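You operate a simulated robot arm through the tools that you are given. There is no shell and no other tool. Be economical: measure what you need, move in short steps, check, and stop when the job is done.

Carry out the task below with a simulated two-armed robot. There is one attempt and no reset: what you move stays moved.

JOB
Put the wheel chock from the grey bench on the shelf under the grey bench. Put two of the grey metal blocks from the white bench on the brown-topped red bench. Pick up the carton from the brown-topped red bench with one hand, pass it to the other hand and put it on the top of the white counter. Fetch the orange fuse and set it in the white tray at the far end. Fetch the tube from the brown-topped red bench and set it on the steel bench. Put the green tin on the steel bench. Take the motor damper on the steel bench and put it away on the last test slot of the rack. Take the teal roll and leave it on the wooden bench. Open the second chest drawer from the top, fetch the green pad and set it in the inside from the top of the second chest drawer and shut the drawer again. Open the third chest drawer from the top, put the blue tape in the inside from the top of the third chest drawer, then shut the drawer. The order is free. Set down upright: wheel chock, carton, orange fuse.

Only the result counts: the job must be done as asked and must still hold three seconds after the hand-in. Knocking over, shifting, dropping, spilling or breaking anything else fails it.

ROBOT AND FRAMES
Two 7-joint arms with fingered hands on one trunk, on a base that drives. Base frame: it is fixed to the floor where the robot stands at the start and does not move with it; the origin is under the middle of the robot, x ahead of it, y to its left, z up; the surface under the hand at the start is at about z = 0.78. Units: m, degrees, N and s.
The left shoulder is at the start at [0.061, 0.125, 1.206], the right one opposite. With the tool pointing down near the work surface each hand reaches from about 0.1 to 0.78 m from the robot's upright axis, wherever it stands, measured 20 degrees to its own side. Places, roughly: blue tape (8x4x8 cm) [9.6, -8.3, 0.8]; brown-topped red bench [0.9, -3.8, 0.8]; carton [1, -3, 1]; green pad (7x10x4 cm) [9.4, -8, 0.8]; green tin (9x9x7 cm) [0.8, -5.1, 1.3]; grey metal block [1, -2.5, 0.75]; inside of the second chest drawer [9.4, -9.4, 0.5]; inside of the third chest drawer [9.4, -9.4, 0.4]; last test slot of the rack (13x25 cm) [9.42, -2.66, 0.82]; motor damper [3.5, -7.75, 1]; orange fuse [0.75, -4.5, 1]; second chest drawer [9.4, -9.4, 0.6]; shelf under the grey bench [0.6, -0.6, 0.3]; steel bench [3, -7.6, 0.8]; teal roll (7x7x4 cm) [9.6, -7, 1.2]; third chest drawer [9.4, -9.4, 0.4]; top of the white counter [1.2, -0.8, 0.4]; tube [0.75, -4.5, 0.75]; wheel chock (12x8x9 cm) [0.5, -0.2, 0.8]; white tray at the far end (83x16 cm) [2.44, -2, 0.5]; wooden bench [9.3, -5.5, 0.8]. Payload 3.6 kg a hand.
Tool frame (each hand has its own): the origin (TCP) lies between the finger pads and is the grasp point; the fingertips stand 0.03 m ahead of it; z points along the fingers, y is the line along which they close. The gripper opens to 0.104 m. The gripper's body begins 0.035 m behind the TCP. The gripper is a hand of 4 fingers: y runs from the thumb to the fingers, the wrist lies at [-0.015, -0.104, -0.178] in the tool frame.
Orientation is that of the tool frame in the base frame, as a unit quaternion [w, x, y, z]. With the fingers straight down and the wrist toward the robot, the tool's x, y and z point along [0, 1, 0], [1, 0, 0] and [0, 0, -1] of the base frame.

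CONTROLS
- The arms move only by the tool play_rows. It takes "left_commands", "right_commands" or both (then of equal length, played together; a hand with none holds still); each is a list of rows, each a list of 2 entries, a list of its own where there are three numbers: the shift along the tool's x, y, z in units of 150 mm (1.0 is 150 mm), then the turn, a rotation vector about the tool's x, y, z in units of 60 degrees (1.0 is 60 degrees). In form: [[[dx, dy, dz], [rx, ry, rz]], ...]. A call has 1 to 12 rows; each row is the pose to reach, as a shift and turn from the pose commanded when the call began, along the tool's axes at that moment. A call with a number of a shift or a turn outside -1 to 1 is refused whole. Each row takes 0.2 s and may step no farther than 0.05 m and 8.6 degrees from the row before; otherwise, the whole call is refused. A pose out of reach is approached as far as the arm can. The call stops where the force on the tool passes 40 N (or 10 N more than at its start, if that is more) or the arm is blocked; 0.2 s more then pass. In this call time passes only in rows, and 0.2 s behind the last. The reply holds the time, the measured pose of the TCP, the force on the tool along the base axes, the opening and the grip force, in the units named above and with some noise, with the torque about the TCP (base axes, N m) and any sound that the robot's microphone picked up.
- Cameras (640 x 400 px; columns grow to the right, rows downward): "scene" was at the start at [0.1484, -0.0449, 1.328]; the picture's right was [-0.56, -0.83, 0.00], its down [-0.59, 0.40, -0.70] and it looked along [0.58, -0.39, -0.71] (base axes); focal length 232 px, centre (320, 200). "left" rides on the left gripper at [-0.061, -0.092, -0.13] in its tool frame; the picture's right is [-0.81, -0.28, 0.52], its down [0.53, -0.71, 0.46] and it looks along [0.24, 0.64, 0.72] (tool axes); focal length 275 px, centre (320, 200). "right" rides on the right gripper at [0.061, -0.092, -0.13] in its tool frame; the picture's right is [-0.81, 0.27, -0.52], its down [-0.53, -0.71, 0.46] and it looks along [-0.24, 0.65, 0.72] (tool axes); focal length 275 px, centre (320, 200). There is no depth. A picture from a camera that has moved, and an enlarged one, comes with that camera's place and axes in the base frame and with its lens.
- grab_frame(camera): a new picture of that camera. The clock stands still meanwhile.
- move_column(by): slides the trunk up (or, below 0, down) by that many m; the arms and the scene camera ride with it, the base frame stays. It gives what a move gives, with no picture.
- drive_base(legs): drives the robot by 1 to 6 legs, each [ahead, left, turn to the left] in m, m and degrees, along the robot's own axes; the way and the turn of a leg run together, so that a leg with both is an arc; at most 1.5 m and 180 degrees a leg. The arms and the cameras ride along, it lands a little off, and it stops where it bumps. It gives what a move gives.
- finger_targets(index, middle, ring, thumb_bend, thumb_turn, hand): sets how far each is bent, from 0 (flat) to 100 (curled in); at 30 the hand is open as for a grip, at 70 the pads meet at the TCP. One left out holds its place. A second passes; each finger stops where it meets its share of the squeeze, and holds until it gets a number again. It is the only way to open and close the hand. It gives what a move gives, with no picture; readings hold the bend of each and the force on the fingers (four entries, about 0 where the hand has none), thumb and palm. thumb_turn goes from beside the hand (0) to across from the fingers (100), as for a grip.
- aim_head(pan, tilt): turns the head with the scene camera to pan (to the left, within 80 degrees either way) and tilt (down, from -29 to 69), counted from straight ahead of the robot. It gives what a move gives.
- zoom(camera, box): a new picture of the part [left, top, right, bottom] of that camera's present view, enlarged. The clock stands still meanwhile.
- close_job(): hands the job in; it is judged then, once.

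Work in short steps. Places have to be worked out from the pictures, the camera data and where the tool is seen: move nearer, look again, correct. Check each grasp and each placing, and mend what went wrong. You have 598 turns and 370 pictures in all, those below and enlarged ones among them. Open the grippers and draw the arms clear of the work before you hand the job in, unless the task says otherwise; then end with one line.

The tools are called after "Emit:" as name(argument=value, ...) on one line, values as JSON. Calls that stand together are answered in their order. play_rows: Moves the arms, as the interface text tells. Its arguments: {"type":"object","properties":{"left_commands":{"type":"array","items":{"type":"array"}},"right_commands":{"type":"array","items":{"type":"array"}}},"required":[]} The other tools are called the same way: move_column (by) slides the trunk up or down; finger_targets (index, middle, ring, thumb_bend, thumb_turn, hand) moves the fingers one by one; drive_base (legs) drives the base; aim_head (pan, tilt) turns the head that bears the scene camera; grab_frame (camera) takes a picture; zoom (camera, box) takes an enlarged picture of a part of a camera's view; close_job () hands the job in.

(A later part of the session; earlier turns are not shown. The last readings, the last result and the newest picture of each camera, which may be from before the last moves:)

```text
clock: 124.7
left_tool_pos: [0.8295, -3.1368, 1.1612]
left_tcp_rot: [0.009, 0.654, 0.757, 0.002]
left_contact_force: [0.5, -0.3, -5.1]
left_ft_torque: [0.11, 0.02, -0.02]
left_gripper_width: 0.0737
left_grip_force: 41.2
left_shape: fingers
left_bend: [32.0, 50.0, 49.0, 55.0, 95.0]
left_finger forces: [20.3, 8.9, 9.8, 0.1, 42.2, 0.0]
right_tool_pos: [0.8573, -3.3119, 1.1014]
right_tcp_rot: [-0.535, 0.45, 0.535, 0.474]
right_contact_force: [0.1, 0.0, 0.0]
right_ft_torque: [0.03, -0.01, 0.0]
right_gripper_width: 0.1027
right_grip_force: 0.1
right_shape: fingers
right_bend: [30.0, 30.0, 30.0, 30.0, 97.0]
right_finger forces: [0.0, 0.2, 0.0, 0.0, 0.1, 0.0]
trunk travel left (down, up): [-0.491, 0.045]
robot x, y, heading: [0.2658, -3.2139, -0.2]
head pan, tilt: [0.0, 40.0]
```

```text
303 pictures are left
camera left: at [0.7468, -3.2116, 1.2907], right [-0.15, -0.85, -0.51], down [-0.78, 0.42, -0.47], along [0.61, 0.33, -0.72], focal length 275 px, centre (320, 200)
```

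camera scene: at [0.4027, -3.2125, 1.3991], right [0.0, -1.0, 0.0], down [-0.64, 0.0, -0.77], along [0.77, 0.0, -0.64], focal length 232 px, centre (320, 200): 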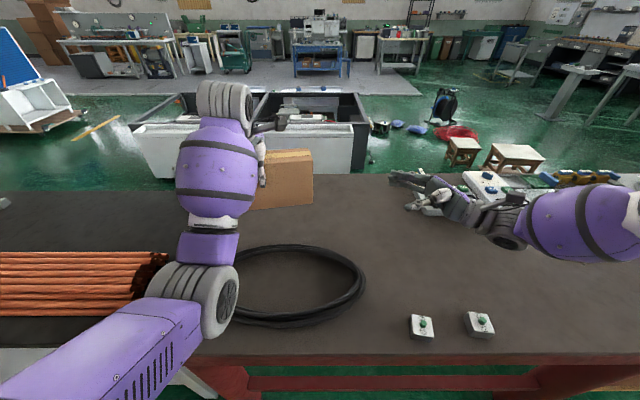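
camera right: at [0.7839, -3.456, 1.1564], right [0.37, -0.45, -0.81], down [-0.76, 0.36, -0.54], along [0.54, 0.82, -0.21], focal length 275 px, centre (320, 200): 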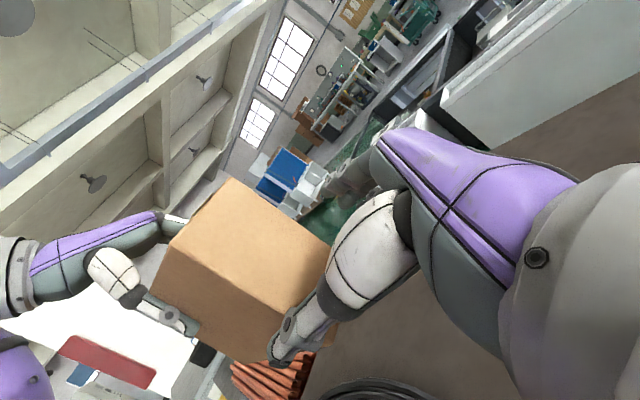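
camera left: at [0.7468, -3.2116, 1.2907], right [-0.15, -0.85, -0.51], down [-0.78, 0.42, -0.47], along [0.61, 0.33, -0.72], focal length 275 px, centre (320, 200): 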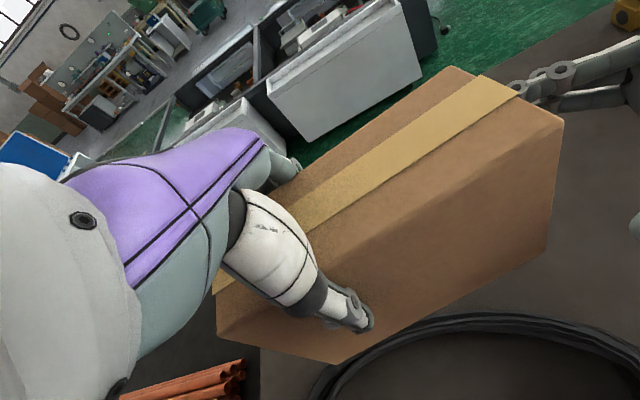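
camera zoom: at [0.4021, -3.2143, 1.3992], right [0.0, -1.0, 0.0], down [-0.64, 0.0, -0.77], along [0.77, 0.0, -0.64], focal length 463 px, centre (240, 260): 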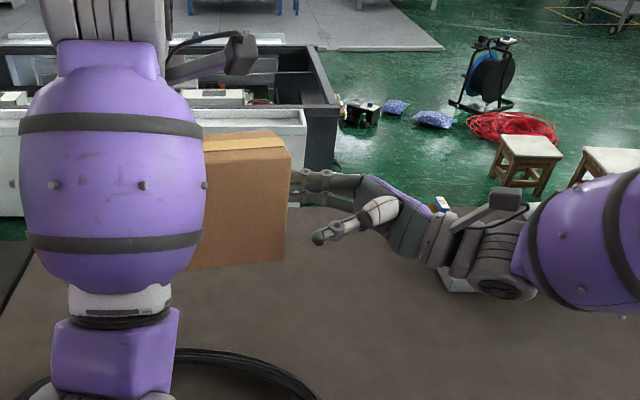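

Aligned: thumb in front and fingers behind the carton. Slide the carton on into the right hand.

Emit:
play_rows(left_commands=[[[-0.15, 0, 0], [0, 0, 0]], [[-0.3, 0, 0], [0, 0, 0]], [[-0.42, 0, 0], [0, 0, 0]], [[-0.52, 0, 0], [0, 0, 0]]])

Emit:
zoom(camera="scene", box=[200, 70, 520, 270])

Emit:
grab_frame(camera="left")

```text
clock: 125.7
left_tool_pos: [0.8417, -3.2152, 1.1634]
left_tcp_rot: [0.008, 0.653, 0.757, 0.002]
left_contact_force: [-1.8, 5.4, -2.5]
left_ft_torque: [0.26, 0.07, -0.05]
left_gripper_width: 0.0731
left_grip_force: 41.8
left_shape: fingers
left_bend: [32.0, 50.0, 49.0, 55.0, 95.0]
left_finger forces: [18.9, 9.0, 11.0, 0.0, 43.8, 0.1]
right_tool_pos: [0.8586, -3.3116, 1.1001]
right_tcp_rot: [0.535, -0.451, -0.534, -0.474]
right_contact_force: [2.5, -5.6, -0.4]
right_ft_torque: [0.07, 0.09, -0.01]
right_gripper_width: 0.1049
right_grip_force: 3.2
right_shape: fingers
right_bend: [29.0, 30.0, 30.0, 30.0, 98.0]
right_finger forces: [3.5, 0.1, 0.0, 0.0, 2.1, 0.0]
trunk travel left (down, up): [-0.491, 0.045]
robot x, y, heading: [0.2696, -3.2093, -0.3]
head pan, tilt: [0.0, 40.0]
```

```text
2.00 times, centred on (360, 170) of scene
camera zoom: at [0.4022, -3.2137, 1.3991], right [0.0, -1.0, 0.0], down [-0.64, 0.0, -0.77], along [0.77, 0.0, -0.64], focal length 463 px, centre (240, 260)
```

zoom: 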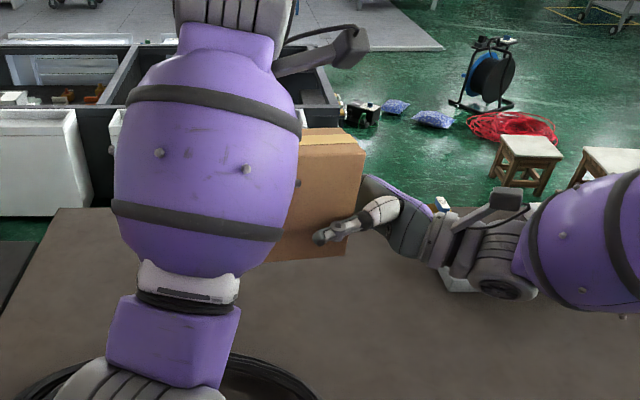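

```text
301 pictures are left
camera left: at [0.7582, -3.2879, 1.2919], right [-0.14, -0.85, -0.51], down [-0.78, 0.42, -0.47], along [0.61, 0.33, -0.72], focal length 275 px, centre (320, 200)
```

left: 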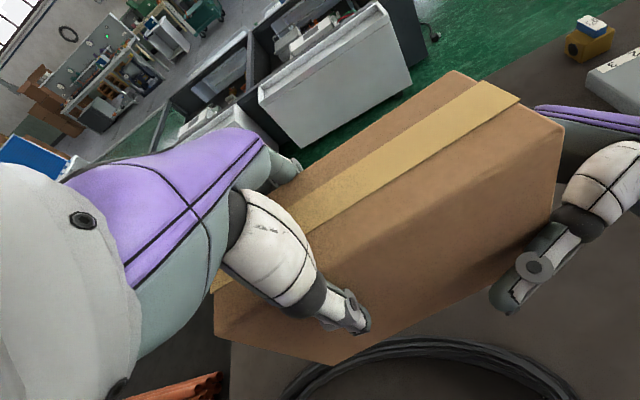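

The end is seated in the right hand. Closing the right hand.

Emit:
finger_targets(hand="right", index=70, middle=70, ring=70, thumb_bend=70)

Emit:
grab_frame(camera="left")

```text
clock: 126.7
left_tool_pos: [0.8417, -3.2137, 1.1637]
left_tcp_rot: [0.008, 0.654, 0.757, 0.002]
left_contact_force: [-7.7, 11.7, 3.4]
left_ft_torque: [0.0, 0.56, 0.24]
left_gripper_width: 0.0736
left_grip_force: 40.0
left_shape: fingers
left_bend: [33.0, 51.0, 50.0, 55.0, 95.0]
left_finger forces: [18.0, 8.2, 9.0, 0.1, 45.0, 0.1]
right_tool_pos: [0.8586, -3.3125, 1.1001]
right_tcp_rot: [-0.534, 0.451, 0.536, 0.474]
right_contact_force: [8.0, -11.8, -1.9]
right_ft_torque: [0.23, -0.16, -0.83]
right_gripper_width: 0.0746
right_grip_force: 46.3
right_shape: fingers
right_bend: [31.0, 50.0, 50.0, 54.0, 96.0]
right_finger forces: [27.4, 10.3, 11.6, 0.0, 43.2, 0.1]
trunk travel left (down, up): [-0.491, 0.045]
robot x, y, heading: [0.2709, -3.2163, -0.3]
head pan, tilt: [0.0, 40.0]
```

```text
300 pictures are left
camera left: at [0.7581, -3.2875, 1.292], right [-0.15, -0.85, -0.51], down [-0.78, 0.42, -0.47], along [0.61, 0.33, -0.72], focal length 275 px, centre (320, 200)
```

left: 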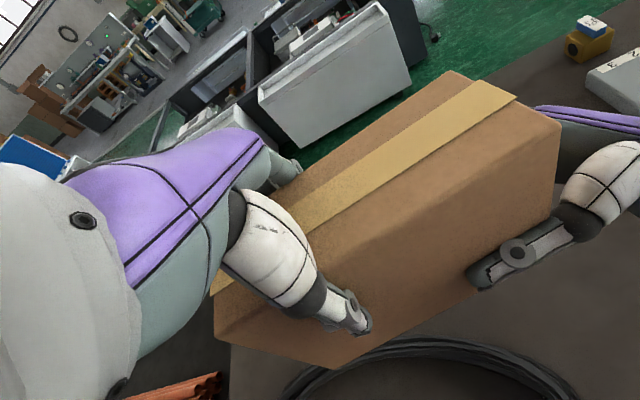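

Right hand holds with 46 N. Open the left hand and raise it away.

Emit:
finger_targets(hand="left", index=30, middle=30, ring=30, thumb_bend=30)

Emit:
play_rows(left_commands=[[[0, 0, -0.2], [0, 0, 0]], [[0, 0, -0.4], [0, 0, 0]], [[0, 0, -0.6], [0, 0, 0]], [[0, 0, -0.8], [0, 0, 0]], [[0.3, 0, -0.8], [0, 0, 0]], [[0.6, 0, -0.8], [0, 0, 0]]])

Emit:
grab_frame(camera="scene")

```text
clock: 127.7
left_tool_pos: [0.8416, -3.2144, 1.1618]
left_tcp_rot: [0.008, 0.654, 0.757, 0.002]
left_contact_force: [-1.4, -1.0, 1.1]
left_ft_torque: [0.04, 0.0, 0.02]
left_gripper_width: 0.1041
left_grip_force: 1.4
left_shape: fingers
left_bend: [30.0, 30.0, 30.0, 30.0, 97.0]
left_finger forces: [0.2, 0.0, 0.0, 0.1, 1.8, 0.0]
right_tool_pos: [0.8564, -3.3108, 1.1021]
right_tcp_rot: [-0.535, 0.45, 0.536, 0.473]
right_contact_force: [0.8, 1.5, -0.7]
right_ft_torque: [-0.41, 0.04, -0.18]
right_gripper_width: 0.0744
right_grip_force: 41.6
right_shape: fingers
right_bend: [32.0, 51.0, 50.0, 54.0, 95.0]
right_finger forces: [20.5, 9.4, 10.5, 0.0, 42.5, 0.1]
trunk travel left (down, up): [-0.491, 0.045]
robot x, y, heading: [0.265, -3.2153, -0.2]
head pan, tilt: [0.0, 40.0]
```

```text
clock: 129.1
left_tool_pos: [0.849, -3.1222, 1.2754]
left_tcp_rot: [0.01, 0.654, 0.756, 0.003]
left_contact_force: [0.3, 0.1, -0.6]
left_ft_torque: [-0.03, 0.0, -0.02]
left_gripper_width: 0.1032
left_grip_force: 0.0
left_shape: fingers
left_bend: [30.0, 30.0, 30.0, 30.0, 97.0]
left_finger forces: [0.0, 0.1, 0.1, 0.0, 0.0, 0.0]
left hand out of reach, approached as far as the arm can: row 3, 4, 5, 6
right_tool_pos: [0.8571, -3.3111, 1.1009]
right_tcp_rot: [-0.535, 0.45, 0.536, 0.473]
right_contact_force: [-0.4, 0.0, -0.4]
right_ft_torque: [-0.24, -0.05, 0.01]
right_gripper_width: 0.0746
right_grip_force: 41.7
right_shape: fingers
right_bend: [32.0, 51.0, 50.0, 54.0, 95.0]
right_finger forces: [20.1, 9.3, 10.3, 0.0, 43.3, 0.1]
trunk travel left (down, up): [-0.491, 0.045]
robot x, y, heading: [0.2697, -3.2135, -0.2]
head pan, tilt: [0.0, 40.0]
```

```text
299 pictures are left
camera scene: at [0.4021, -3.2127, 1.3991], right [0.0, -1.0, 0.0], down [-0.64, 0.0, -0.77], along [0.77, 0.0, -0.64], focal length 232 px, centre (320, 200)
```

scene: 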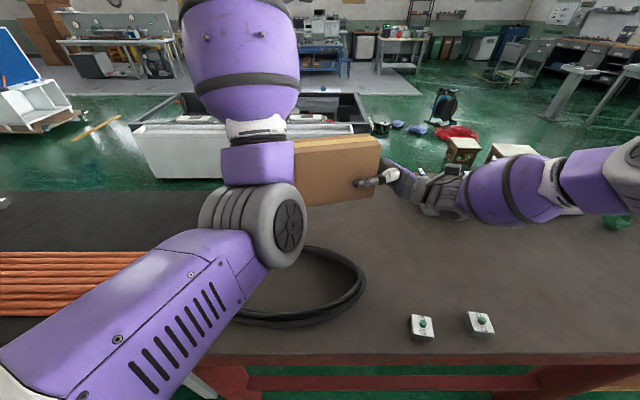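

Handover done. Now back off and survey: the route and the white counter.

Emit:
drive_base(legs=[[-0.65, 0, 0]])

Emit:
aim_head(pan=-70, tilt=15)

Emit:
grab_frame(camera="scene")

Emit:
aim_head(pan=60, tilt=15)

Emit:
grab_frame(camera="scene")

```text
clock: 132.8
left_tool_pos: [0.2009, -3.1216, 1.2766]
left_tcp_rot: [0.009, 0.654, 0.756, 0.003]
left_contact_force: [-0.1, 0.0, 0.4]
left_ft_torque: [0.03, -0.02, 0.01]
left_gripper_width: 0.1035
left_grip_force: 0.1
left_shape: fingers
left_bend: [30.0, 30.0, 30.0, 30.0, 97.0]
left_finger forces: [0.0, 0.1, 0.0, 0.0, 0.0, 0.0]
right_tool_pos: [0.2087, -3.3079, 1.1021]
right_tcp_rot: [-0.535, 0.449, 0.536, 0.473]
right_contact_force: [0.6, -0.7, 0.5]
right_ft_torque: [-0.25, -0.08, -0.04]
right_gripper_width: 0.0745
right_grip_force: 41.0
right_shape: fingers
right_bend: [32.0, 51.0, 50.0, 54.0, 95.0]
right_finger forces: [20.0, 9.2, 10.3, 0.0, 43.2, 0.1]
trunk travel left (down, up): [-0.491, 0.045]
robot x, y, heading: [-0.3802, -3.2087, -0.3]
head pan, tilt: [0.0, 40.0]
```

```text
clock: 134.2
left_tool_pos: [0.2011, -3.1208, 1.2751]
left_tcp_rot: [0.008, 0.654, 0.757, 0.002]
left_contact_force: [-0.1, 0.3, 0.1]
left_ft_torque: [-0.03, 0.0, 0.02]
left_gripper_width: 0.1033
left_grip_force: 0.1
left_shape: fingers
left_bend: [30.0, 30.0, 30.0, 30.0, 97.0]
left_finger forces: [0.0, 0.1, 0.1, 0.0, 0.1, 0.0]
right_tool_pos: [0.2096, -3.3084, 1.1009]
right_tcp_rot: [-0.535, 0.45, 0.536, 0.473]
right_contact_force: [-0.5, 0.2, 0.4]
right_ft_torque: [-0.28, -0.09, 0.04]
right_gripper_width: 0.0741
right_grip_force: 41.7
right_shape: fingers
right_bend: [32.0, 51.0, 50.0, 54.0, 95.0]
right_finger forces: [20.0, 9.3, 10.4, 0.1, 43.3, 0.1]
trunk travel left (down, up): [-0.491, 0.045]
robot x, y, heading: [-0.3802, -3.2106, -0.4]
head pan, tilt: [-70.0, 15.0]
```

```text
298 pictures are left
camera scene: at [-0.2995, -3.2983, 1.4387], right [-0.94, -0.34, 0.0], down [-0.09, 0.24, -0.97], along [0.33, -0.91, -0.26], focal length 232 px, centre (320, 200)
```

scene: 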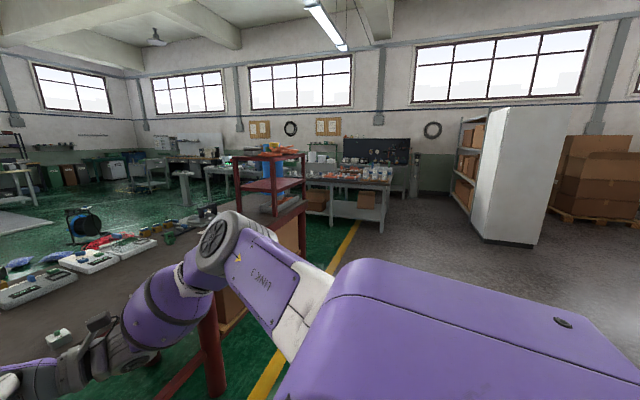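

```text
clock: 136.3
left_tool_pos: [0.2014, -3.1205, 1.2754]
left_tcp_rot: [0.009, 0.654, 0.756, 0.002]
left_contact_force: [0.4, 0.3, -0.7]
left_ft_torque: [0.01, 0.02, 0.02]
left_gripper_width: 0.1035
left_grip_force: 0.1
left_shape: fingers
left_bend: [30.0, 30.0, 30.0, 30.0, 97.0]
left_finger forces: [0.0, 0.1, 0.1, 0.0, 0.0, 0.1]
right_tool_pos: [0.2072, -3.3082, 1.1013]
right_tcp_rot: [-0.535, 0.45, 0.535, 0.474]
right_contact_force: [0.5, 0.0, 0.7]
right_ft_torque: [-0.24, -0.02, 0.0]
right_gripper_width: 0.0744
right_grip_force: 41.2
right_shape: fingers
right_bend: [32.0, 51.0, 50.0, 54.0, 95.0]
right_finger forces: [20.0, 9.3, 10.4, 0.1, 43.3, 0.0]
trunk travel left (down, up): [-0.491, 0.045]
robot x, y, heading: [-0.3815, -3.2091, -0.2]
head pan, tilt: [60.0, 15.0]
```

```text
297 pictures are left
camera scene: at [-0.2841, -3.1297, 1.4387], right [0.86, -0.5, 0.0], down [-0.13, -0.22, -0.97], along [0.49, 0.83, -0.26], focal length 232 px, centre (320, 200)
```

scene: 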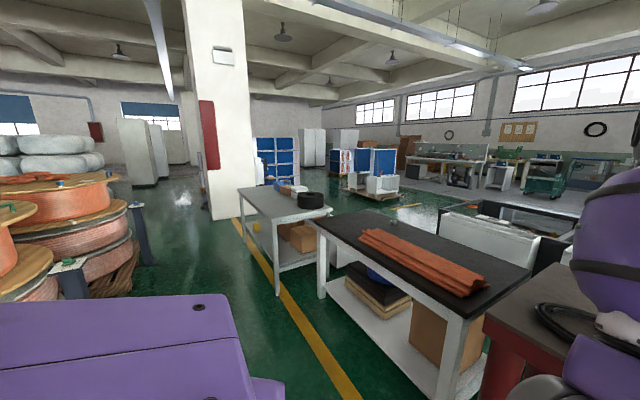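

The corridor behind the benches (x≈1.3–2.3) looks passable around the right end. First drive right to view the rack end of the red bench (fuse, tube, tin).

Emit:
drive_base(legs=[[0, -0.9, 0]])

Emit:
aim_head(pan=-15, tilt=20)

Emit:
grab_frame(camera="scene")

```text
clock: 144.6
left_tool_pos: [0.1906, -4.0428, 1.2751]
left_tcp_rot: [0.01, 0.662, 0.75, 0.002]
left_contact_force: [-0.2, 0.4, -0.1]
left_ft_torque: [-0.03, 0.03, 0.03]
left_gripper_width: 0.1033
left_grip_force: 0.0
left_shape: fingers
left_bend: [30.0, 30.0, 30.0, 30.0, 97.0]
left_finger forces: [0.1, 0.0, 0.0, 0.1, 0.0, 0.0]
right_tool_pos: [0.194, -4.2311, 1.1008]
right_tcp_rot: [-0.531, 0.455, 0.531, 0.479]
right_contact_force: [0.1, -0.6, -0.4]
right_ft_torque: [-0.28, -0.06, -0.05]
right_gripper_width: 0.0742
right_grip_force: 41.6
right_shape: fingers
right_bend: [32.0, 51.0, 50.0, 54.0, 95.0]
right_finger forces: [20.0, 9.3, 10.3, 0.0, 43.1, 0.1]
trunk travel left (down, up): [-0.491, 0.045]
robot x, y, heading: [-0.3966, -4.1226, -1.5]
head pan, tilt: [60.0, 15.0]
```

```text
clock: 146.1
left_tool_pos: [0.1909, -4.0424, 1.275]
left_tcp_rot: [0.009, 0.661, 0.75, 0.002]
left_contact_force: [-0.5, 0.2, -0.4]
left_ft_torque: [0.01, 0.01, 0.0]
left_gripper_width: 0.1033
left_grip_force: 0.0
left_shape: fingers
left_bend: [30.0, 30.0, 30.0, 30.0, 97.0]
left_finger forces: [0.1, 0.0, 0.0, 0.0, 0.0, 0.0]
right_tool_pos: [0.1935, -4.2302, 1.1018]
right_tcp_rot: [-0.53, 0.455, 0.531, 0.48]
right_contact_force: [0.4, 0.8, -0.7]
right_ft_torque: [-0.26, -0.08, -0.01]
right_gripper_width: 0.0745
right_grip_force: 41.9
right_shape: fingers
right_bend: [32.0, 51.0, 50.0, 54.0, 95.0]
right_finger forces: [20.0, 9.3, 10.4, 0.1, 43.1, 0.1]
trunk travel left (down, up): [-0.491, 0.045]
robot x, y, heading: [-0.3933, -4.1221, -1.6]
head pan, tilt: [-15.0, 20.0]
```

```text
296 pictures are left
camera scene: at [-0.2546, -4.1485, 1.4306], right [-0.28, -0.96, 0.0], down [-0.33, 0.1, -0.94], along [0.9, -0.26, -0.34], focal length 232 px, centre (320, 200)
```

scene: 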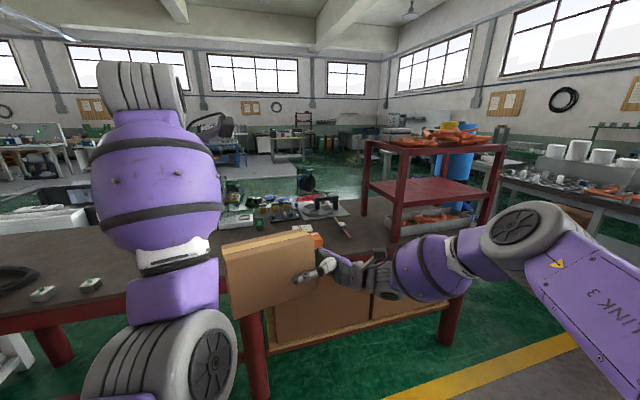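

Emit:
zoom(camera="scene", box=[200, 100, 520, 260])

```text
2.00 times, centred on (360, 180) of scene
camera zoom: at [-0.2546, -4.1485, 1.4306], right [-0.28, -0.96, 0.0], down [-0.33, 0.1, -0.94], along [0.9, -0.26, -0.34], focal length 463 px, centre (240, 240)
```

zoom: 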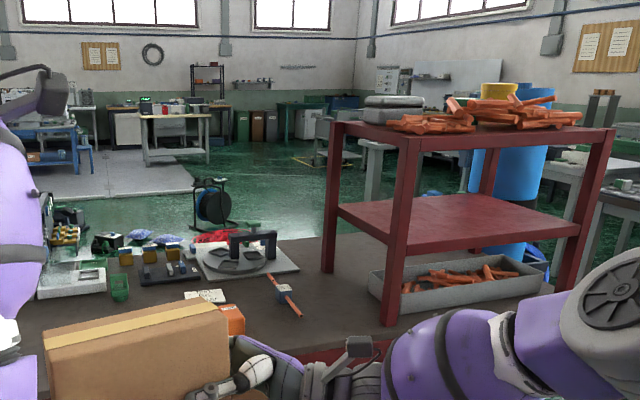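

The view is blocked by my arms; drive 0.45 m further right so the rack is ahead.

Emit:
drive_base(legs=[[0, -0.5, 1.5]])

Emit:
aim_head(pan=5, tilt=18)

Emit:
grab_frame(camera="scene")

```text
clock: 151.1
left_tool_pos: [0.1855, -4.5303, 1.2753]
left_tcp_rot: [0.009, 0.645, 0.764, 0.003]
left_contact_force: [0.2, 0.2, -0.3]
left_ft_torque: [0.0, 0.0, 0.03]
left_gripper_width: 0.1033
left_grip_force: 0.1
left_shape: fingers
left_bend: [30.0, 30.0, 30.0, 30.0, 97.0]
left_finger forces: [0.1, 0.0, 0.0, 0.1, 0.1, 0.0]
right_tool_pos: [0.1967, -4.7164, 1.1012]
right_tcp_rot: [0.541, -0.444, -0.54, -0.468]
right_contact_force: [0.5, 0.4, 0.7]
right_ft_torque: [-0.25, -0.13, 0.0]
right_gripper_width: 0.0746
right_grip_force: 41.2
right_shape: fingers
right_bend: [32.0, 51.0, 50.0, 54.0, 95.0]
right_finger forces: [20.1, 9.2, 10.3, 0.0, 43.1, 0.0]
trunk travel left (down, up): [-0.491, 0.045]
robot x, y, heading: [-0.3949, -4.6333, 1.0]
head pan, tilt: [-15.0, 20.0]
```

```text
clock: 151.9
left_tool_pos: [0.1847, -4.5291, 1.2753]
left_tcp_rot: [0.009, 0.645, 0.764, 0.002]
left_contact_force: [0.3, 0.3, -0.3]
left_ft_torque: [0.01, -0.05, -0.02]
left_gripper_width: 0.1031
left_grip_force: 0.1
left_shape: fingers
left_bend: [30.0, 30.0, 30.0, 30.0, 97.0]
left_finger forces: [0.1, 0.1, 0.0, 0.0, 0.0, 0.0]
right_tool_pos: [0.1968, -4.7157, 1.1007]
right_tcp_rot: [-0.54, 0.444, 0.541, 0.467]
right_contact_force: [0.3, -0.1, 0.3]
right_ft_torque: [-0.25, -0.05, 0.03]
right_gripper_width: 0.0742
right_grip_force: 41.5
right_shape: fingers
right_bend: [32.0, 51.0, 50.0, 54.0, 95.0]
right_finger forces: [20.0, 9.4, 10.3, 0.1, 42.9, 0.0]
trunk travel left (down, up): [-0.491, 0.045]
robot x, y, heading: [-0.3931, -4.6354, 1.2]
head pan, tilt: [5.0, 18.0]
```

```text
294 pictures are left
camera scene: at [-0.2525, -4.6214, 1.4338], right [0.11, -0.99, 0.0], down [-0.31, -0.03, -0.95], along [0.95, 0.1, -0.31], focal length 232 px, centre (320, 200)
```

scene: 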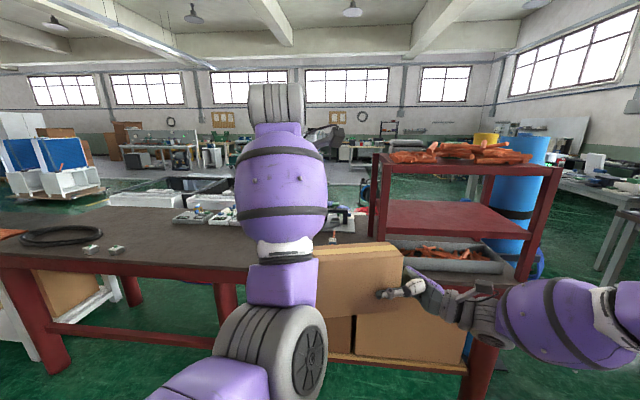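

Move the left hand aside to the left to open the view.

Emit:
play_rows(left_commands=[[[0.3, 0, 0], [0, 0, 0]], [[0.6, 0, 0], [0, 0, 0]], [[0.95, -0.05, 0], [0, 0, 0]]], right_commands=[[[-0.2, 0, 0], [0, 0, 0]], [[-0.4, 0, 0], [0, 0, 0]], [[-0.6, 0, 0], [0, 0, 0]]])

Emit:
play_rows(left_commands=[[[0.3, 0, 0], [0, 0, 0]], [[0.6, 0, 0], [0, 0, 0]], [[0.9, -0.05, 0], [0, 0, 0]]], right_commands=[[[-0.2, 0, 0], [0, 0, 0]], [[-0.4, 0, 0], [0, 0, 0]], [[-0.6, 0, 0], [0, 0, 0]]])

Emit:
grab_frame(camera="scene")

```text
refused: row 3 steps farther than a row can; nothing moved
```

```text
clock: 152.7
left_tool_pos: [0.1533, -4.3948, 1.272]
left_tcp_rot: [0.009, 0.645, 0.764, 0.003]
left_contact_force: [-0.9, 0.1, -0.3]
left_ft_torque: [0.0, 0.02, -0.01]
left_gripper_width: 0.1034
left_grip_force: 0.1
left_shape: fingers
left_bend: [30.0, 30.0, 30.0, 30.0, 97.0]
left_finger forces: [0.1, 0.0, 0.0, 0.0, 0.1, 0.0]
right_tool_pos: [0.1601, -4.7313, 1.064]
right_tcp_rot: [-0.539, 0.445, 0.541, 0.467]
right_contact_force: [-0.4, 0.3, 0.0]
right_ft_torque: [-0.26, -0.06, 0.02]
right_gripper_width: 0.0741
right_grip_force: 41.1
right_shape: fingers
right_bend: [32.0, 51.0, 50.0, 54.0, 95.0]
right_finger forces: [20.0, 9.2, 10.3, 0.0, 42.8, 0.0]
right hand out of reach, approached as far as the arm can: row 1, 2, 3
trunk travel left (down, up): [-0.491, 0.045]
robot x, y, heading: [-0.3964, -4.6356, 1.1]
head pan, tilt: [5.0, 18.0]
```

```text
293 pictures are left
camera scene: at [-0.253, -4.6208, 1.4339], right [0.11, -0.99, 0.0], down [-0.31, -0.03, -0.95], along [0.95, 0.1, -0.31], focal length 232 px, centre (320, 200)
```

scene: 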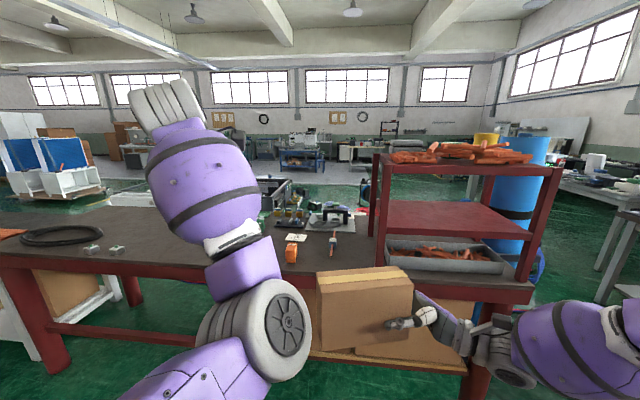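

Emit:
zoom(camera="scene", box=[260, 180, 420, 280])

Emit:
zoom(camera="scene", box=[350, 120, 590, 280])

```text
4.00 times, centred on (340, 230) of scene
camera zoom: at [-0.253, -4.6208, 1.4339], right [0.11, -0.99, 0.0], down [-0.31, -0.03, -0.95], along [0.95, 0.1, -0.31], focal length 926 px, centre (240, 80)
```

zoom: 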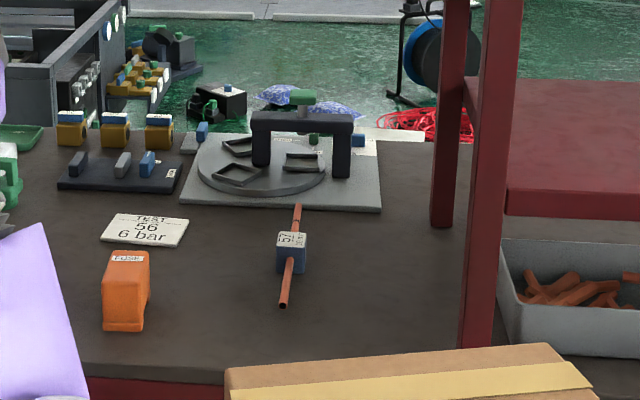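

```text
2.50 times, centred on (470, 200) of scene
camera zoom: at [-0.253, -4.6208, 1.4339], right [0.11, -0.99, 0.0], down [-0.31, -0.03, -0.95], along [0.95, 0.1, -0.31], focal length 579 px, centre (-55, 200)
```

zoom: 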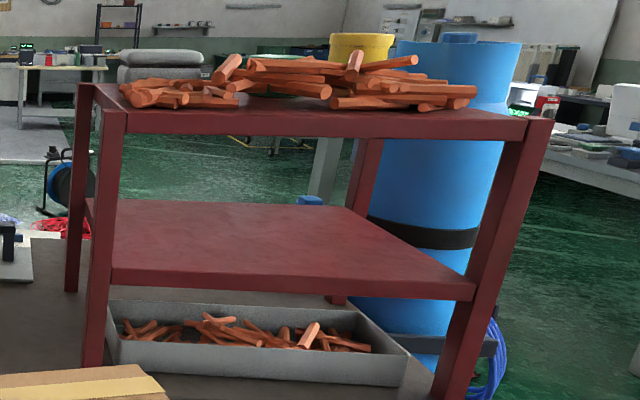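

Fuse stands at ≈(0.65,-4.40) on the bench; the tube (copper rod with blue collar) is at ≈(0.8,-4.6); the tin is behind sticks on the rack top. I'll pull the carton arm in, then drive up for the fuse with the left hand.

Emit:
play_rows(right_commands=[[[0, -0.25, 0], [0, 0, 0]], [[0, -0.5, 0], [0, 0, 0]], [[0, -0.75, 0], [0, 0, 0]], [[0, -1.0, 0], [0, 0, 0]]])

Emit:
drive_base(legs=[[0.36, 0.02, 0]])

Emit:
grab_frame(camera="left")

Emit:
aim_head(pan=5, tilt=40)

Emit:
grab_frame(camera="scene")

```text
clock: 153.7
left_tool_pos: [0.1532, -4.3955, 1.2719]
left_tcp_rot: [0.009, 0.645, 0.764, 0.002]
left_contact_force: [-1.0, -0.5, -0.6]
left_ft_torque: [-0.02, -0.01, -0.04]
left_gripper_width: 0.1032
left_grip_force: 0.0
left_shape: fingers
left_bend: [30.0, 30.0, 30.0, 30.0, 97.0]
left_finger forces: [0.0, 0.1, 0.1, 0.1, 0.0, 0.1]
right_tool_pos: [0.0098, -4.7543, 1.0582]
right_tcp_rot: [-0.539, 0.444, 0.542, 0.468]
right_contact_force: [-0.1, -0.4, 0.5]
right_ft_torque: [-0.27, -0.06, -0.04]
right_gripper_width: 0.0743
right_grip_force: 40.7
right_shape: fingers
right_bend: [32.0, 51.0, 51.0, 54.0, 95.0]
right_finger forces: [19.9, 9.3, 10.1, 0.0, 42.3, 0.0]
trunk travel left (down, up): [-0.491, 0.045]
robot x, y, heading: [-0.3932, -4.6354, 1.0]
head pan, tilt: [5.0, 18.0]
```

```text
clock: 156.0
left_tool_pos: [0.507, -4.3665, 1.2724]
left_tcp_rot: [0.009, 0.644, 0.765, 0.003]
left_contact_force: [0.3, -0.4, -0.1]
left_ft_torque: [0.0, 0.02, 0.0]
left_gripper_width: 0.1031
left_grip_force: 0.1
left_shape: fingers
left_bend: [30.0, 30.0, 30.0, 30.0, 97.0]
left_finger forces: [0.0, 0.0, 0.0, 0.0, 0.0, 0.0]
right_tool_pos: [0.3669, -4.7243, 1.058]
right_tcp_rot: [-0.541, 0.443, 0.542, 0.465]
right_contact_force: [-0.2, 0.1, 0.1]
right_ft_torque: [-0.23, -0.06, -0.04]
right_gripper_width: 0.074
right_grip_force: 41.4
right_shape: fingers
right_bend: [32.0, 51.0, 51.0, 54.0, 95.0]
right_finger forces: [20.0, 9.3, 10.2, 0.1, 42.3, 0.0]
trunk travel left (down, up): [-0.491, 0.045]
robot x, y, heading: [-0.0378, -4.6039, 1.3]
head pan, tilt: [5.0, 18.0]
```

```text
290 pictures are left
camera left: at [0.4251, -4.4422, 1.4019], right [-0.12, -0.85, -0.51], down [-0.79, 0.4, -0.47], along [0.61, 0.35, -0.72], focal length 275 px, centre (320, 200)
```

left: 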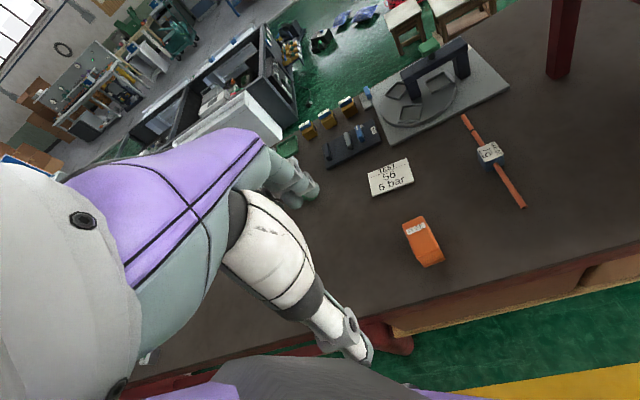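

```text
clock: 156.9
left_tool_pos: [0.506, -4.3676, 1.2738]
left_tcp_rot: [0.009, 0.644, 0.765, 0.003]
left_contact_force: [0.0, 0.2, 0.1]
left_ft_torque: [-0.02, -0.03, 0.03]
left_gripper_width: 0.1037
left_grip_force: 0.1
left_shape: fingers
left_bend: [30.0, 30.0, 30.0, 30.0, 97.0]
left_finger forces: [0.1, 0.0, 0.0, 0.0, 0.0, 0.0]
right_tool_pos: [0.3665, -4.7247, 1.0571]
right_tcp_rot: [0.542, -0.443, -0.542, -0.466]
right_contact_force: [-0.1, -0.3, -0.1]
right_ft_torque: [-0.25, -0.11, -0.03]
right_gripper_width: 0.0741
right_grip_force: 40.9
right_shape: fingers
right_bend: [32.0, 51.0, 51.0, 54.0, 95.0]
right_finger forces: [20.0, 9.3, 10.2, 0.1, 42.3, 0.1]
trunk travel left (down, up): [-0.491, 0.045]
robot x, y, heading: [-0.0453, -4.6058, 1.4]
head pan, tilt: [5.0, 40.0]
```

```text
289 pictures are left
camera scene: at [0.0925, -4.5943, 1.3993], right [0.11, -0.99, 0.0], down [-0.64, -0.07, -0.77], along [0.76, 0.08, -0.64], focal length 232 px, centre (320, 200)
```

scene: 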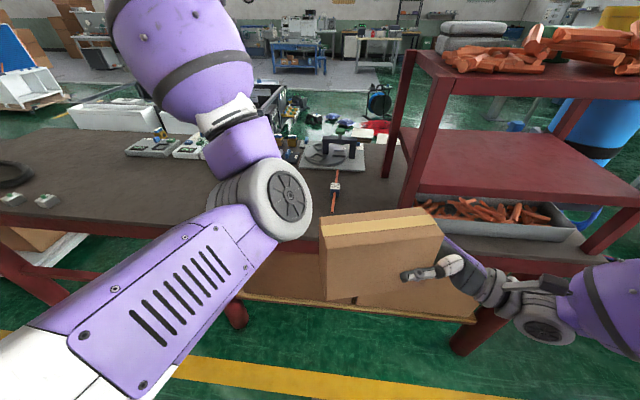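

Emit:
zoom(camera="left", box=[370, 190, 490, 290])

```text
4.00 times, centred on (430, 240) of left
camera zoom: at [0.4247, -4.4423, 1.402], right [-0.12, -0.85, -0.51], down [-0.79, 0.4, -0.47], along [0.61, 0.35, -0.72], focal length 1101 px, centre (-120, 40)
```

zoom: 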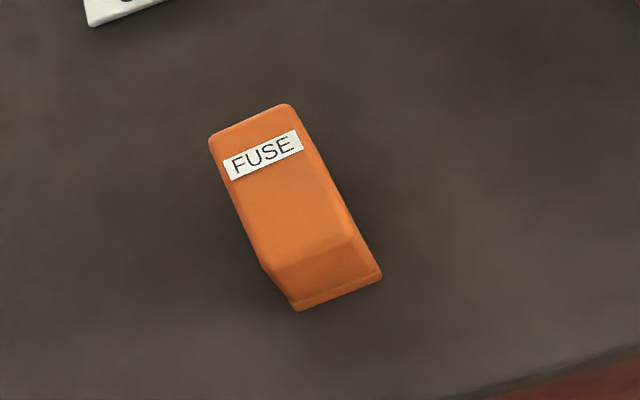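

Fuse top: 7×4 cm, centre (0.661,-4.393), top z≈0.908, aligned with base axes. Moving the left hand above it.

Emit:
play_rows(left_commands=[[[-0.07, 0.2, 0.15], [0, 0, 0.08]], [[-0.14, 0.4, 0.3], [0, 0, 0.163]], [[-0.21, 0.6, 0.45], [0, 0, 0.163]], [[-0.28, 0.8, 0.65], [0, 0, 0.163]], [[-0.35, 0.99, 0.85], [0, 0, 0.163]], [[-0.35, 0.99, 1.0], [0, 0, 0.163]]])

Emit:
play_rows(left_commands=[[[0, 0, 0.3], [0, 0, 0]], [[0, 0, 0.6], [0, 0, 0]], [[0, 0, 0.9], [0, 0, 0]]])

Emit:
grab_frame(camera="left")

```text
clock: 158.3
left_tool_pos: [0.6667, -4.391, 1.1259]
left_tcp_rot: [0.009, 0.707, 0.708, 0.004]
left_contact_force: [0.7, -0.6, -0.5]
left_ft_torque: [0.04, 0.0, 0.01]
left_gripper_width: 0.1035
left_grip_force: 0.0
left_shape: fingers
left_bend: [30.0, 30.0, 30.0, 30.0, 97.0]
left_finger forces: [0.0, 0.1, 0.0, 0.1, 0.1, 0.0]
right_tool_pos: [0.3662, -4.7242, 1.0559]
right_tcp_rot: [0.542, -0.443, -0.542, -0.465]
right_contact_force: [0.4, 0.0, -0.4]
right_ft_torque: [-0.27, -0.11, -0.01]
right_gripper_width: 0.0745
right_grip_force: 40.8
right_shape: fingers
right_bend: [32.0, 51.0, 51.0, 54.0, 95.0]
right_finger forces: [19.9, 9.3, 10.1, 0.0, 42.2, 0.0]
trunk travel left (down, up): [-0.491, 0.045]
robot x, y, heading: [-0.0393, -4.6057, 1.2]
head pan, tilt: [5.0, 40.0]
```

```text
clock: 159.1
left_tool_pos: [0.6687, -4.393, 0.9901]
left_tcp_rot: [0.009, 0.706, 0.708, 0.003]
left_contact_force: [-0.5, 0.4, 0.4]
left_ft_torque: [-0.04, -0.02, 0.0]
left_gripper_width: 0.1034
left_grip_force: 0.1
left_shape: fingers
left_bend: [30.0, 30.0, 30.0, 30.0, 97.0]
left_finger forces: [0.0, 0.0, 0.0, 0.0, 0.1, 0.0]
right_tool_pos: [0.3657, -4.7242, 1.0564]
right_tcp_rot: [-0.542, 0.443, 0.542, 0.465]
right_contact_force: [-0.9, 0.8, 1.0]
right_ft_torque: [-0.28, -0.1, -0.01]
right_gripper_width: 0.0745
right_grip_force: 40.8
right_shape: fingers
right_bend: [32.0, 51.0, 51.0, 54.0, 95.0]
right_finger forces: [19.9, 9.2, 10.1, 0.0, 42.3, 0.1]
trunk travel left (down, up): [-0.491, 0.045]
robot x, y, heading: [-0.0414, -4.6024, 1.5]
head pan, tilt: [5.0, 40.0]
```

```text
287 pictures are left
camera left: at [0.5759, -4.4535, 1.1201], right [-0.26, -0.82, -0.52], down [-0.71, 0.53, -0.47], along [0.66, 0.24, -0.72], focal length 275 px, centre (320, 200)
```

left: 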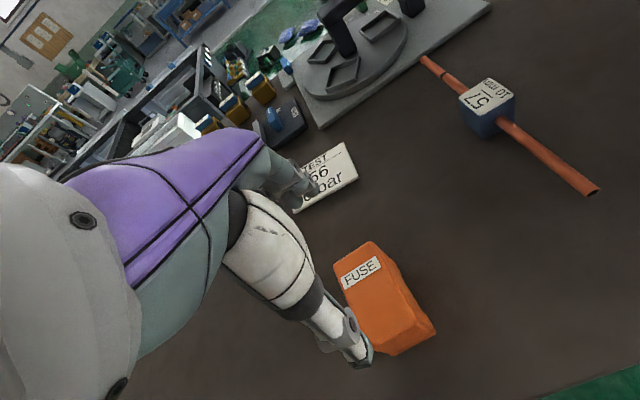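

Centre reads (0.656,-4.402). Adjust by ~1 cm, descend to z≈0.888, grasp.

Emit:
play_rows(left_commands=[[[-0.04, -0.06, 0.2], [0, 0, 0]], [[-0.04, -0.06, 0.45], [0, 0, 0]], [[-0.04, -0.06, 0.6], [0, 0, 0]], [[-0.04, -0.06, 0.68], [0, 0, 0]]])

Emit:
finger_targets(hand="left", index=70, middle=70, ring=70, thumb_bend=70)

Emit:
grab_frame(camera="left")

```text
clock: 160.1
left_tool_pos: [0.6611, -4.4005, 0.8924]
left_tcp_rot: [0.011, 0.706, 0.708, 0.006]
left_contact_force: [-2.3, 0.2, 10.1]
left_ft_torque: [-0.06, 0.06, 0.06]
left_gripper_width: 0.1077
left_grip_force: 4.8
left_shape: fingers
left_bend: [29.0, 30.0, 30.0, 29.0, 97.0]
left_finger forces: [4.0, 0.0, 0.0, 0.0, 6.0, 0.1]
right_tool_pos: [0.3644, -4.7245, 1.0583]
right_tcp_rot: [-0.541, 0.442, 0.542, 0.466]
right_contact_force: [0.5, -0.5, -0.3]
right_ft_torque: [-0.27, -0.07, 0.02]
right_gripper_width: 0.0746
right_grip_force: 40.6
right_shape: fingers
right_bend: [32.0, 51.0, 51.0, 54.0, 95.0]
right_finger forces: [19.9, 9.1, 10.1, 0.0, 42.1, 0.0]
trunk travel left (down, up): [-0.491, 0.045]
robot x, y, heading: [-0.0435, -4.6054, 1.4]
head pan, tilt: [5.0, 40.0]
```

```text
clock: 161.1
left_tool_pos: [0.661, -4.4014, 0.8915]
left_tcp_rot: [0.01, 0.706, 0.708, 0.006]
left_contact_force: [3.1, 0.5, 19.6]
left_ft_torque: [-0.08, -0.89, -0.04]
left_gripper_width: 0.0783
left_grip_force: 47.9
left_shape: fingers
left_bend: [29.0, 48.0, 48.0, 58.0, 95.0]
left_finger forces: [26.8, 10.2, 12.5, 0.1, 46.5, 0.0]
right_tool_pos: [0.3644, -4.7256, 1.0573]
right_tcp_rot: [-0.541, 0.441, 0.542, 0.467]
right_contact_force: [-0.6, -0.2, -0.4]
right_ft_torque: [-0.24, -0.07, 0.01]
right_gripper_width: 0.0742
right_grip_force: 40.6
right_shape: fingers
right_bend: [32.0, 51.0, 51.0, 54.0, 95.0]
right_finger forces: [19.9, 9.3, 10.2, 0.0, 42.1, 0.1]
trunk travel left (down, up): [-0.491, 0.045]
robot x, y, heading: [-0.0418, -4.6031, 1.2]
head pan, tilt: [5.0, 40.0]
```

```text
286 pictures are left
camera left: at [0.5667, -4.4619, 1.0197], right [-0.26, -0.81, -0.52], down [-0.7, 0.53, -0.48], along [0.66, 0.24, -0.71], focal length 275 px, centre (320, 200)
```

left: 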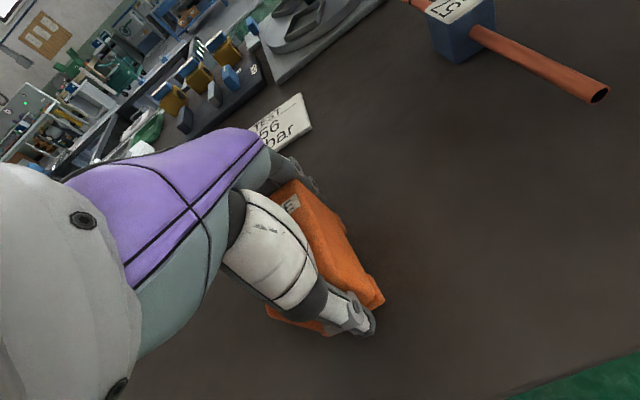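

Fuse gripped. Lift it, back out and look toward the right end for the route.

Emit:
play_rows(left_commands=[[[0, 0, -0.3], [0, 0, 0]], [[0, 0, -0.6], [0, 0, 0]], [[0, 0, -0.9], [0, 0, 0]], [[0, -0.2, -1.0], [0, 0, 0]], [[0, -0.45, -1.0], [0, 0, 0]]])

Emit:
drive_base(legs=[[-0.4, 0, 0], [0, -0.8, 0]])

Emit:
aim_head(pan=-25, tilt=25)

Emit:
grab_frame(camera="scene")

Emit:
grab_frame(camera="left")

```text
clock: 162.3
left_tool_pos: [0.59, -4.3996, 1.0371]
left_tcp_rot: [0.009, 0.706, 0.708, 0.003]
left_contact_force: [0.3, -0.2, -1.4]
left_ft_torque: [-0.03, -0.03, 0.01]
left_gripper_width: 0.0776
left_grip_force: 37.6
left_shape: fingers
left_bend: [31.0, 49.0, 49.0, 58.0, 94.0]
left_finger forces: [18.2, 8.2, 10.3, 0.1, 38.4, 0.0]
right_tool_pos: [0.3659, -4.7249, 1.0576]
right_tcp_rot: [0.542, -0.443, -0.542, -0.466]
right_contact_force: [-0.5, -0.3, 0.1]
right_ft_torque: [-0.23, -0.07, 0.02]
right_gripper_width: 0.0741
right_grip_force: 40.1
right_shape: fingers
right_bend: [32.0, 51.0, 51.0, 54.0, 95.0]
right_finger forces: [19.9, 9.1, 10.2, 0.0, 42.0, 0.0]
trunk travel left (down, up): [-0.491, 0.045]
robot x, y, heading: [-0.0399, -4.6073, 1.2]
head pan, tilt: [5.0, 40.0]
```

```text
clock: 171.7
left_tool_pos: [0.2097, -5.2004, 1.0354]
left_tcp_rot: [0.008, 0.705, 0.709, 0.003]
left_contact_force: [-0.8, 0.6, -2.2]
left_ft_torque: [-0.02, -0.01, 0.0]
left_gripper_width: 0.0769
left_grip_force: 37.9
left_shape: fingers
left_bend: [31.0, 49.0, 49.0, 58.0, 94.0]
left_finger forces: [18.2, 8.2, 10.2, 0.0, 38.3, 0.0]
right_tool_pos: [-0.0142, -5.5283, 1.0554]
right_tcp_rot: [0.542, -0.442, -0.542, -0.465]
right_contact_force: [0.5, 0.4, 1.3]
right_ft_torque: [-0.23, -0.09, 0.04]
right_gripper_width: 0.0741
right_grip_force: 41.0
right_shape: fingers
right_bend: [32.0, 51.0, 51.0, 54.0, 95.0]
right_finger forces: [19.8, 9.2, 10.1, 0.0, 42.0, 0.0]
trunk travel left (down, up): [-0.491, 0.045]
robot x, y, heading: [-0.4231, -5.4129, 1.5]
head pan, tilt: [5.0, 40.0]
```

```text
clock: 172.7
left_tool_pos: [0.209, -5.2023, 1.0376]
left_tcp_rot: [0.008, 0.706, 0.709, 0.002]
left_contact_force: [0.6, 0.3, -1.5]
left_ft_torque: [0.0, -0.01, -0.03]
left_gripper_width: 0.0771
left_grip_force: 37.8
left_shape: fingers
left_bend: [31.0, 49.0, 49.0, 58.0, 94.0]
left_finger forces: [18.2, 8.1, 10.2, 0.1, 38.3, 0.1]
right_tool_pos: [-0.0147, -5.5274, 1.0568]
right_tcp_rot: [0.542, -0.442, -0.542, -0.465]
right_contact_force: [0.6, 0.1, 0.0]
right_ft_torque: [-0.25, -0.07, 0.01]
right_gripper_width: 0.0743
right_grip_force: 40.6
right_shape: fingers
right_bend: [32.0, 51.0, 51.0, 54.0, 95.0]
right_finger forces: [19.9, 9.2, 10.0, 0.0, 41.8, 0.0]
trunk travel left (down, up): [-0.491, 0.045]
robot x, y, heading: [-0.4196, -5.4101, 1.5]
head pan, tilt: [-25.0, 25.0]
```

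```text
285 pictures are left
camera scene: at [-0.2877, -5.4441, 1.4224], right [-0.4, -0.92, 0.0], down [-0.39, 0.17, -0.91], along [0.83, -0.36, -0.42], focal length 232 px, centre (320, 200)
```

scene: 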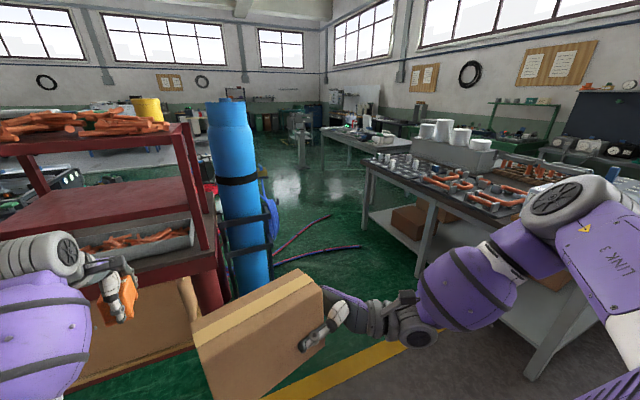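

```text
284 pictures are left
camera left: at [0.1163, -5.2633, 1.1657], right [-0.26, -0.82, -0.52], down [-0.71, 0.53, -0.47], along [0.66, 0.24, -0.72], focal length 275 px, centre (320, 200)
```

left: 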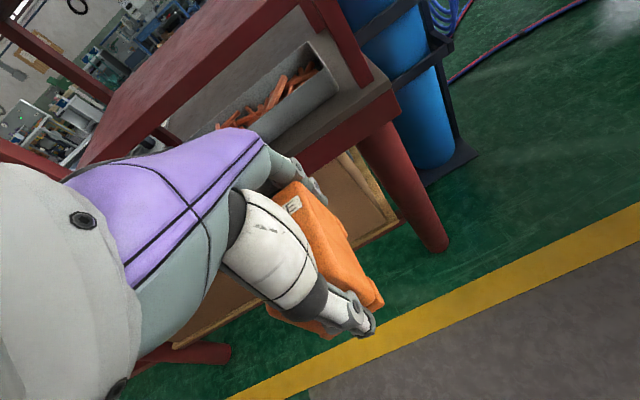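

Passage between the gas-cylinder cart (y≈-5.7) and the bench at right (y≈-6.8) is ~1 m, with hoses on the floor. Let me zoom in to judge it.

Emit:
zoom(camera="scene", box=[200, 160, 440, 310])

Emit:
aim_head(pan=-70, tilt=20)

Emit:
grab_frame(camera="scene")

```text
2.67 times, centred on (320, 235) of scene
camera zoom: at [-0.2877, -5.4441, 1.4224], right [-0.4, -0.92, 0.0], down [-0.39, 0.17, -0.91], along [0.83, -0.36, -0.42], focal length 618 px, centre (320, 107)
```

zoom: 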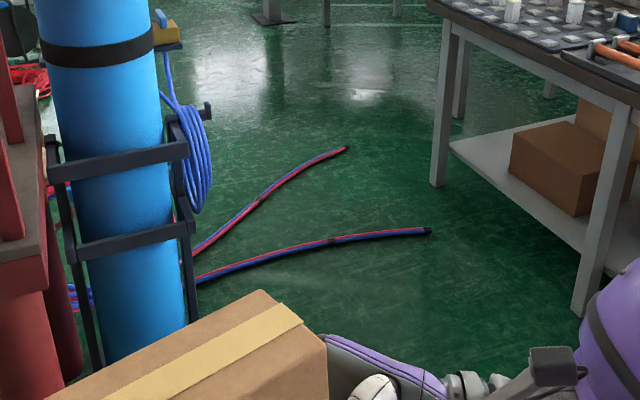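

```text
clock: 173.8
left_tool_pos: [0.209, -5.2025, 1.036]
left_tcp_rot: [0.008, 0.706, 0.708, 0.003]
left_contact_force: [-0.2, -1.0, -1.2]
left_ft_torque: [0.0, 0.01, -0.02]
left_gripper_width: 0.077
left_grip_force: 37.3
left_shape: fingers
left_bend: [31.0, 49.0, 49.0, 58.0, 94.0]
left_finger forces: [18.2, 8.1, 10.2, 0.1, 38.3, 0.1]
right_tool_pos: [-0.014, -5.5288, 1.0575]
right_tcp_rot: [-0.543, 0.442, 0.543, 0.465]
right_contact_force: [-0.4, -0.1, -0.5]
right_ft_torque: [-0.26, -0.08, -0.01]
right_gripper_width: 0.0742
right_grip_force: 40.2
right_shape: fingers
right_bend: [32.0, 51.0, 51.0, 54.0, 95.0]
right_finger forces: [19.9, 9.2, 10.1, 0.1, 41.8, 0.1]
trunk travel left (down, up): [-0.491, 0.045]
robot x, y, heading: [-0.4201, -5.4068, 1.5]
head pan, tilt: [-70.0, 20.0]
```

```text
282 pictures are left
camera scene: at [-0.338, -5.4941, 1.4306], right [-0.93, -0.37, 0.0], down [-0.13, 0.32, -0.94], along [0.35, -0.87, -0.34], focal length 232 px, centre (320, 200)
```

scene: 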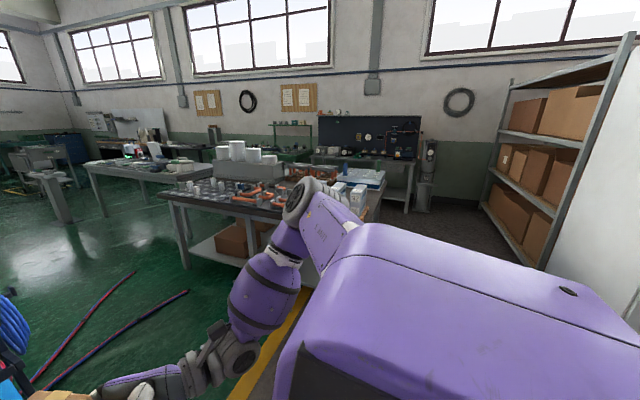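

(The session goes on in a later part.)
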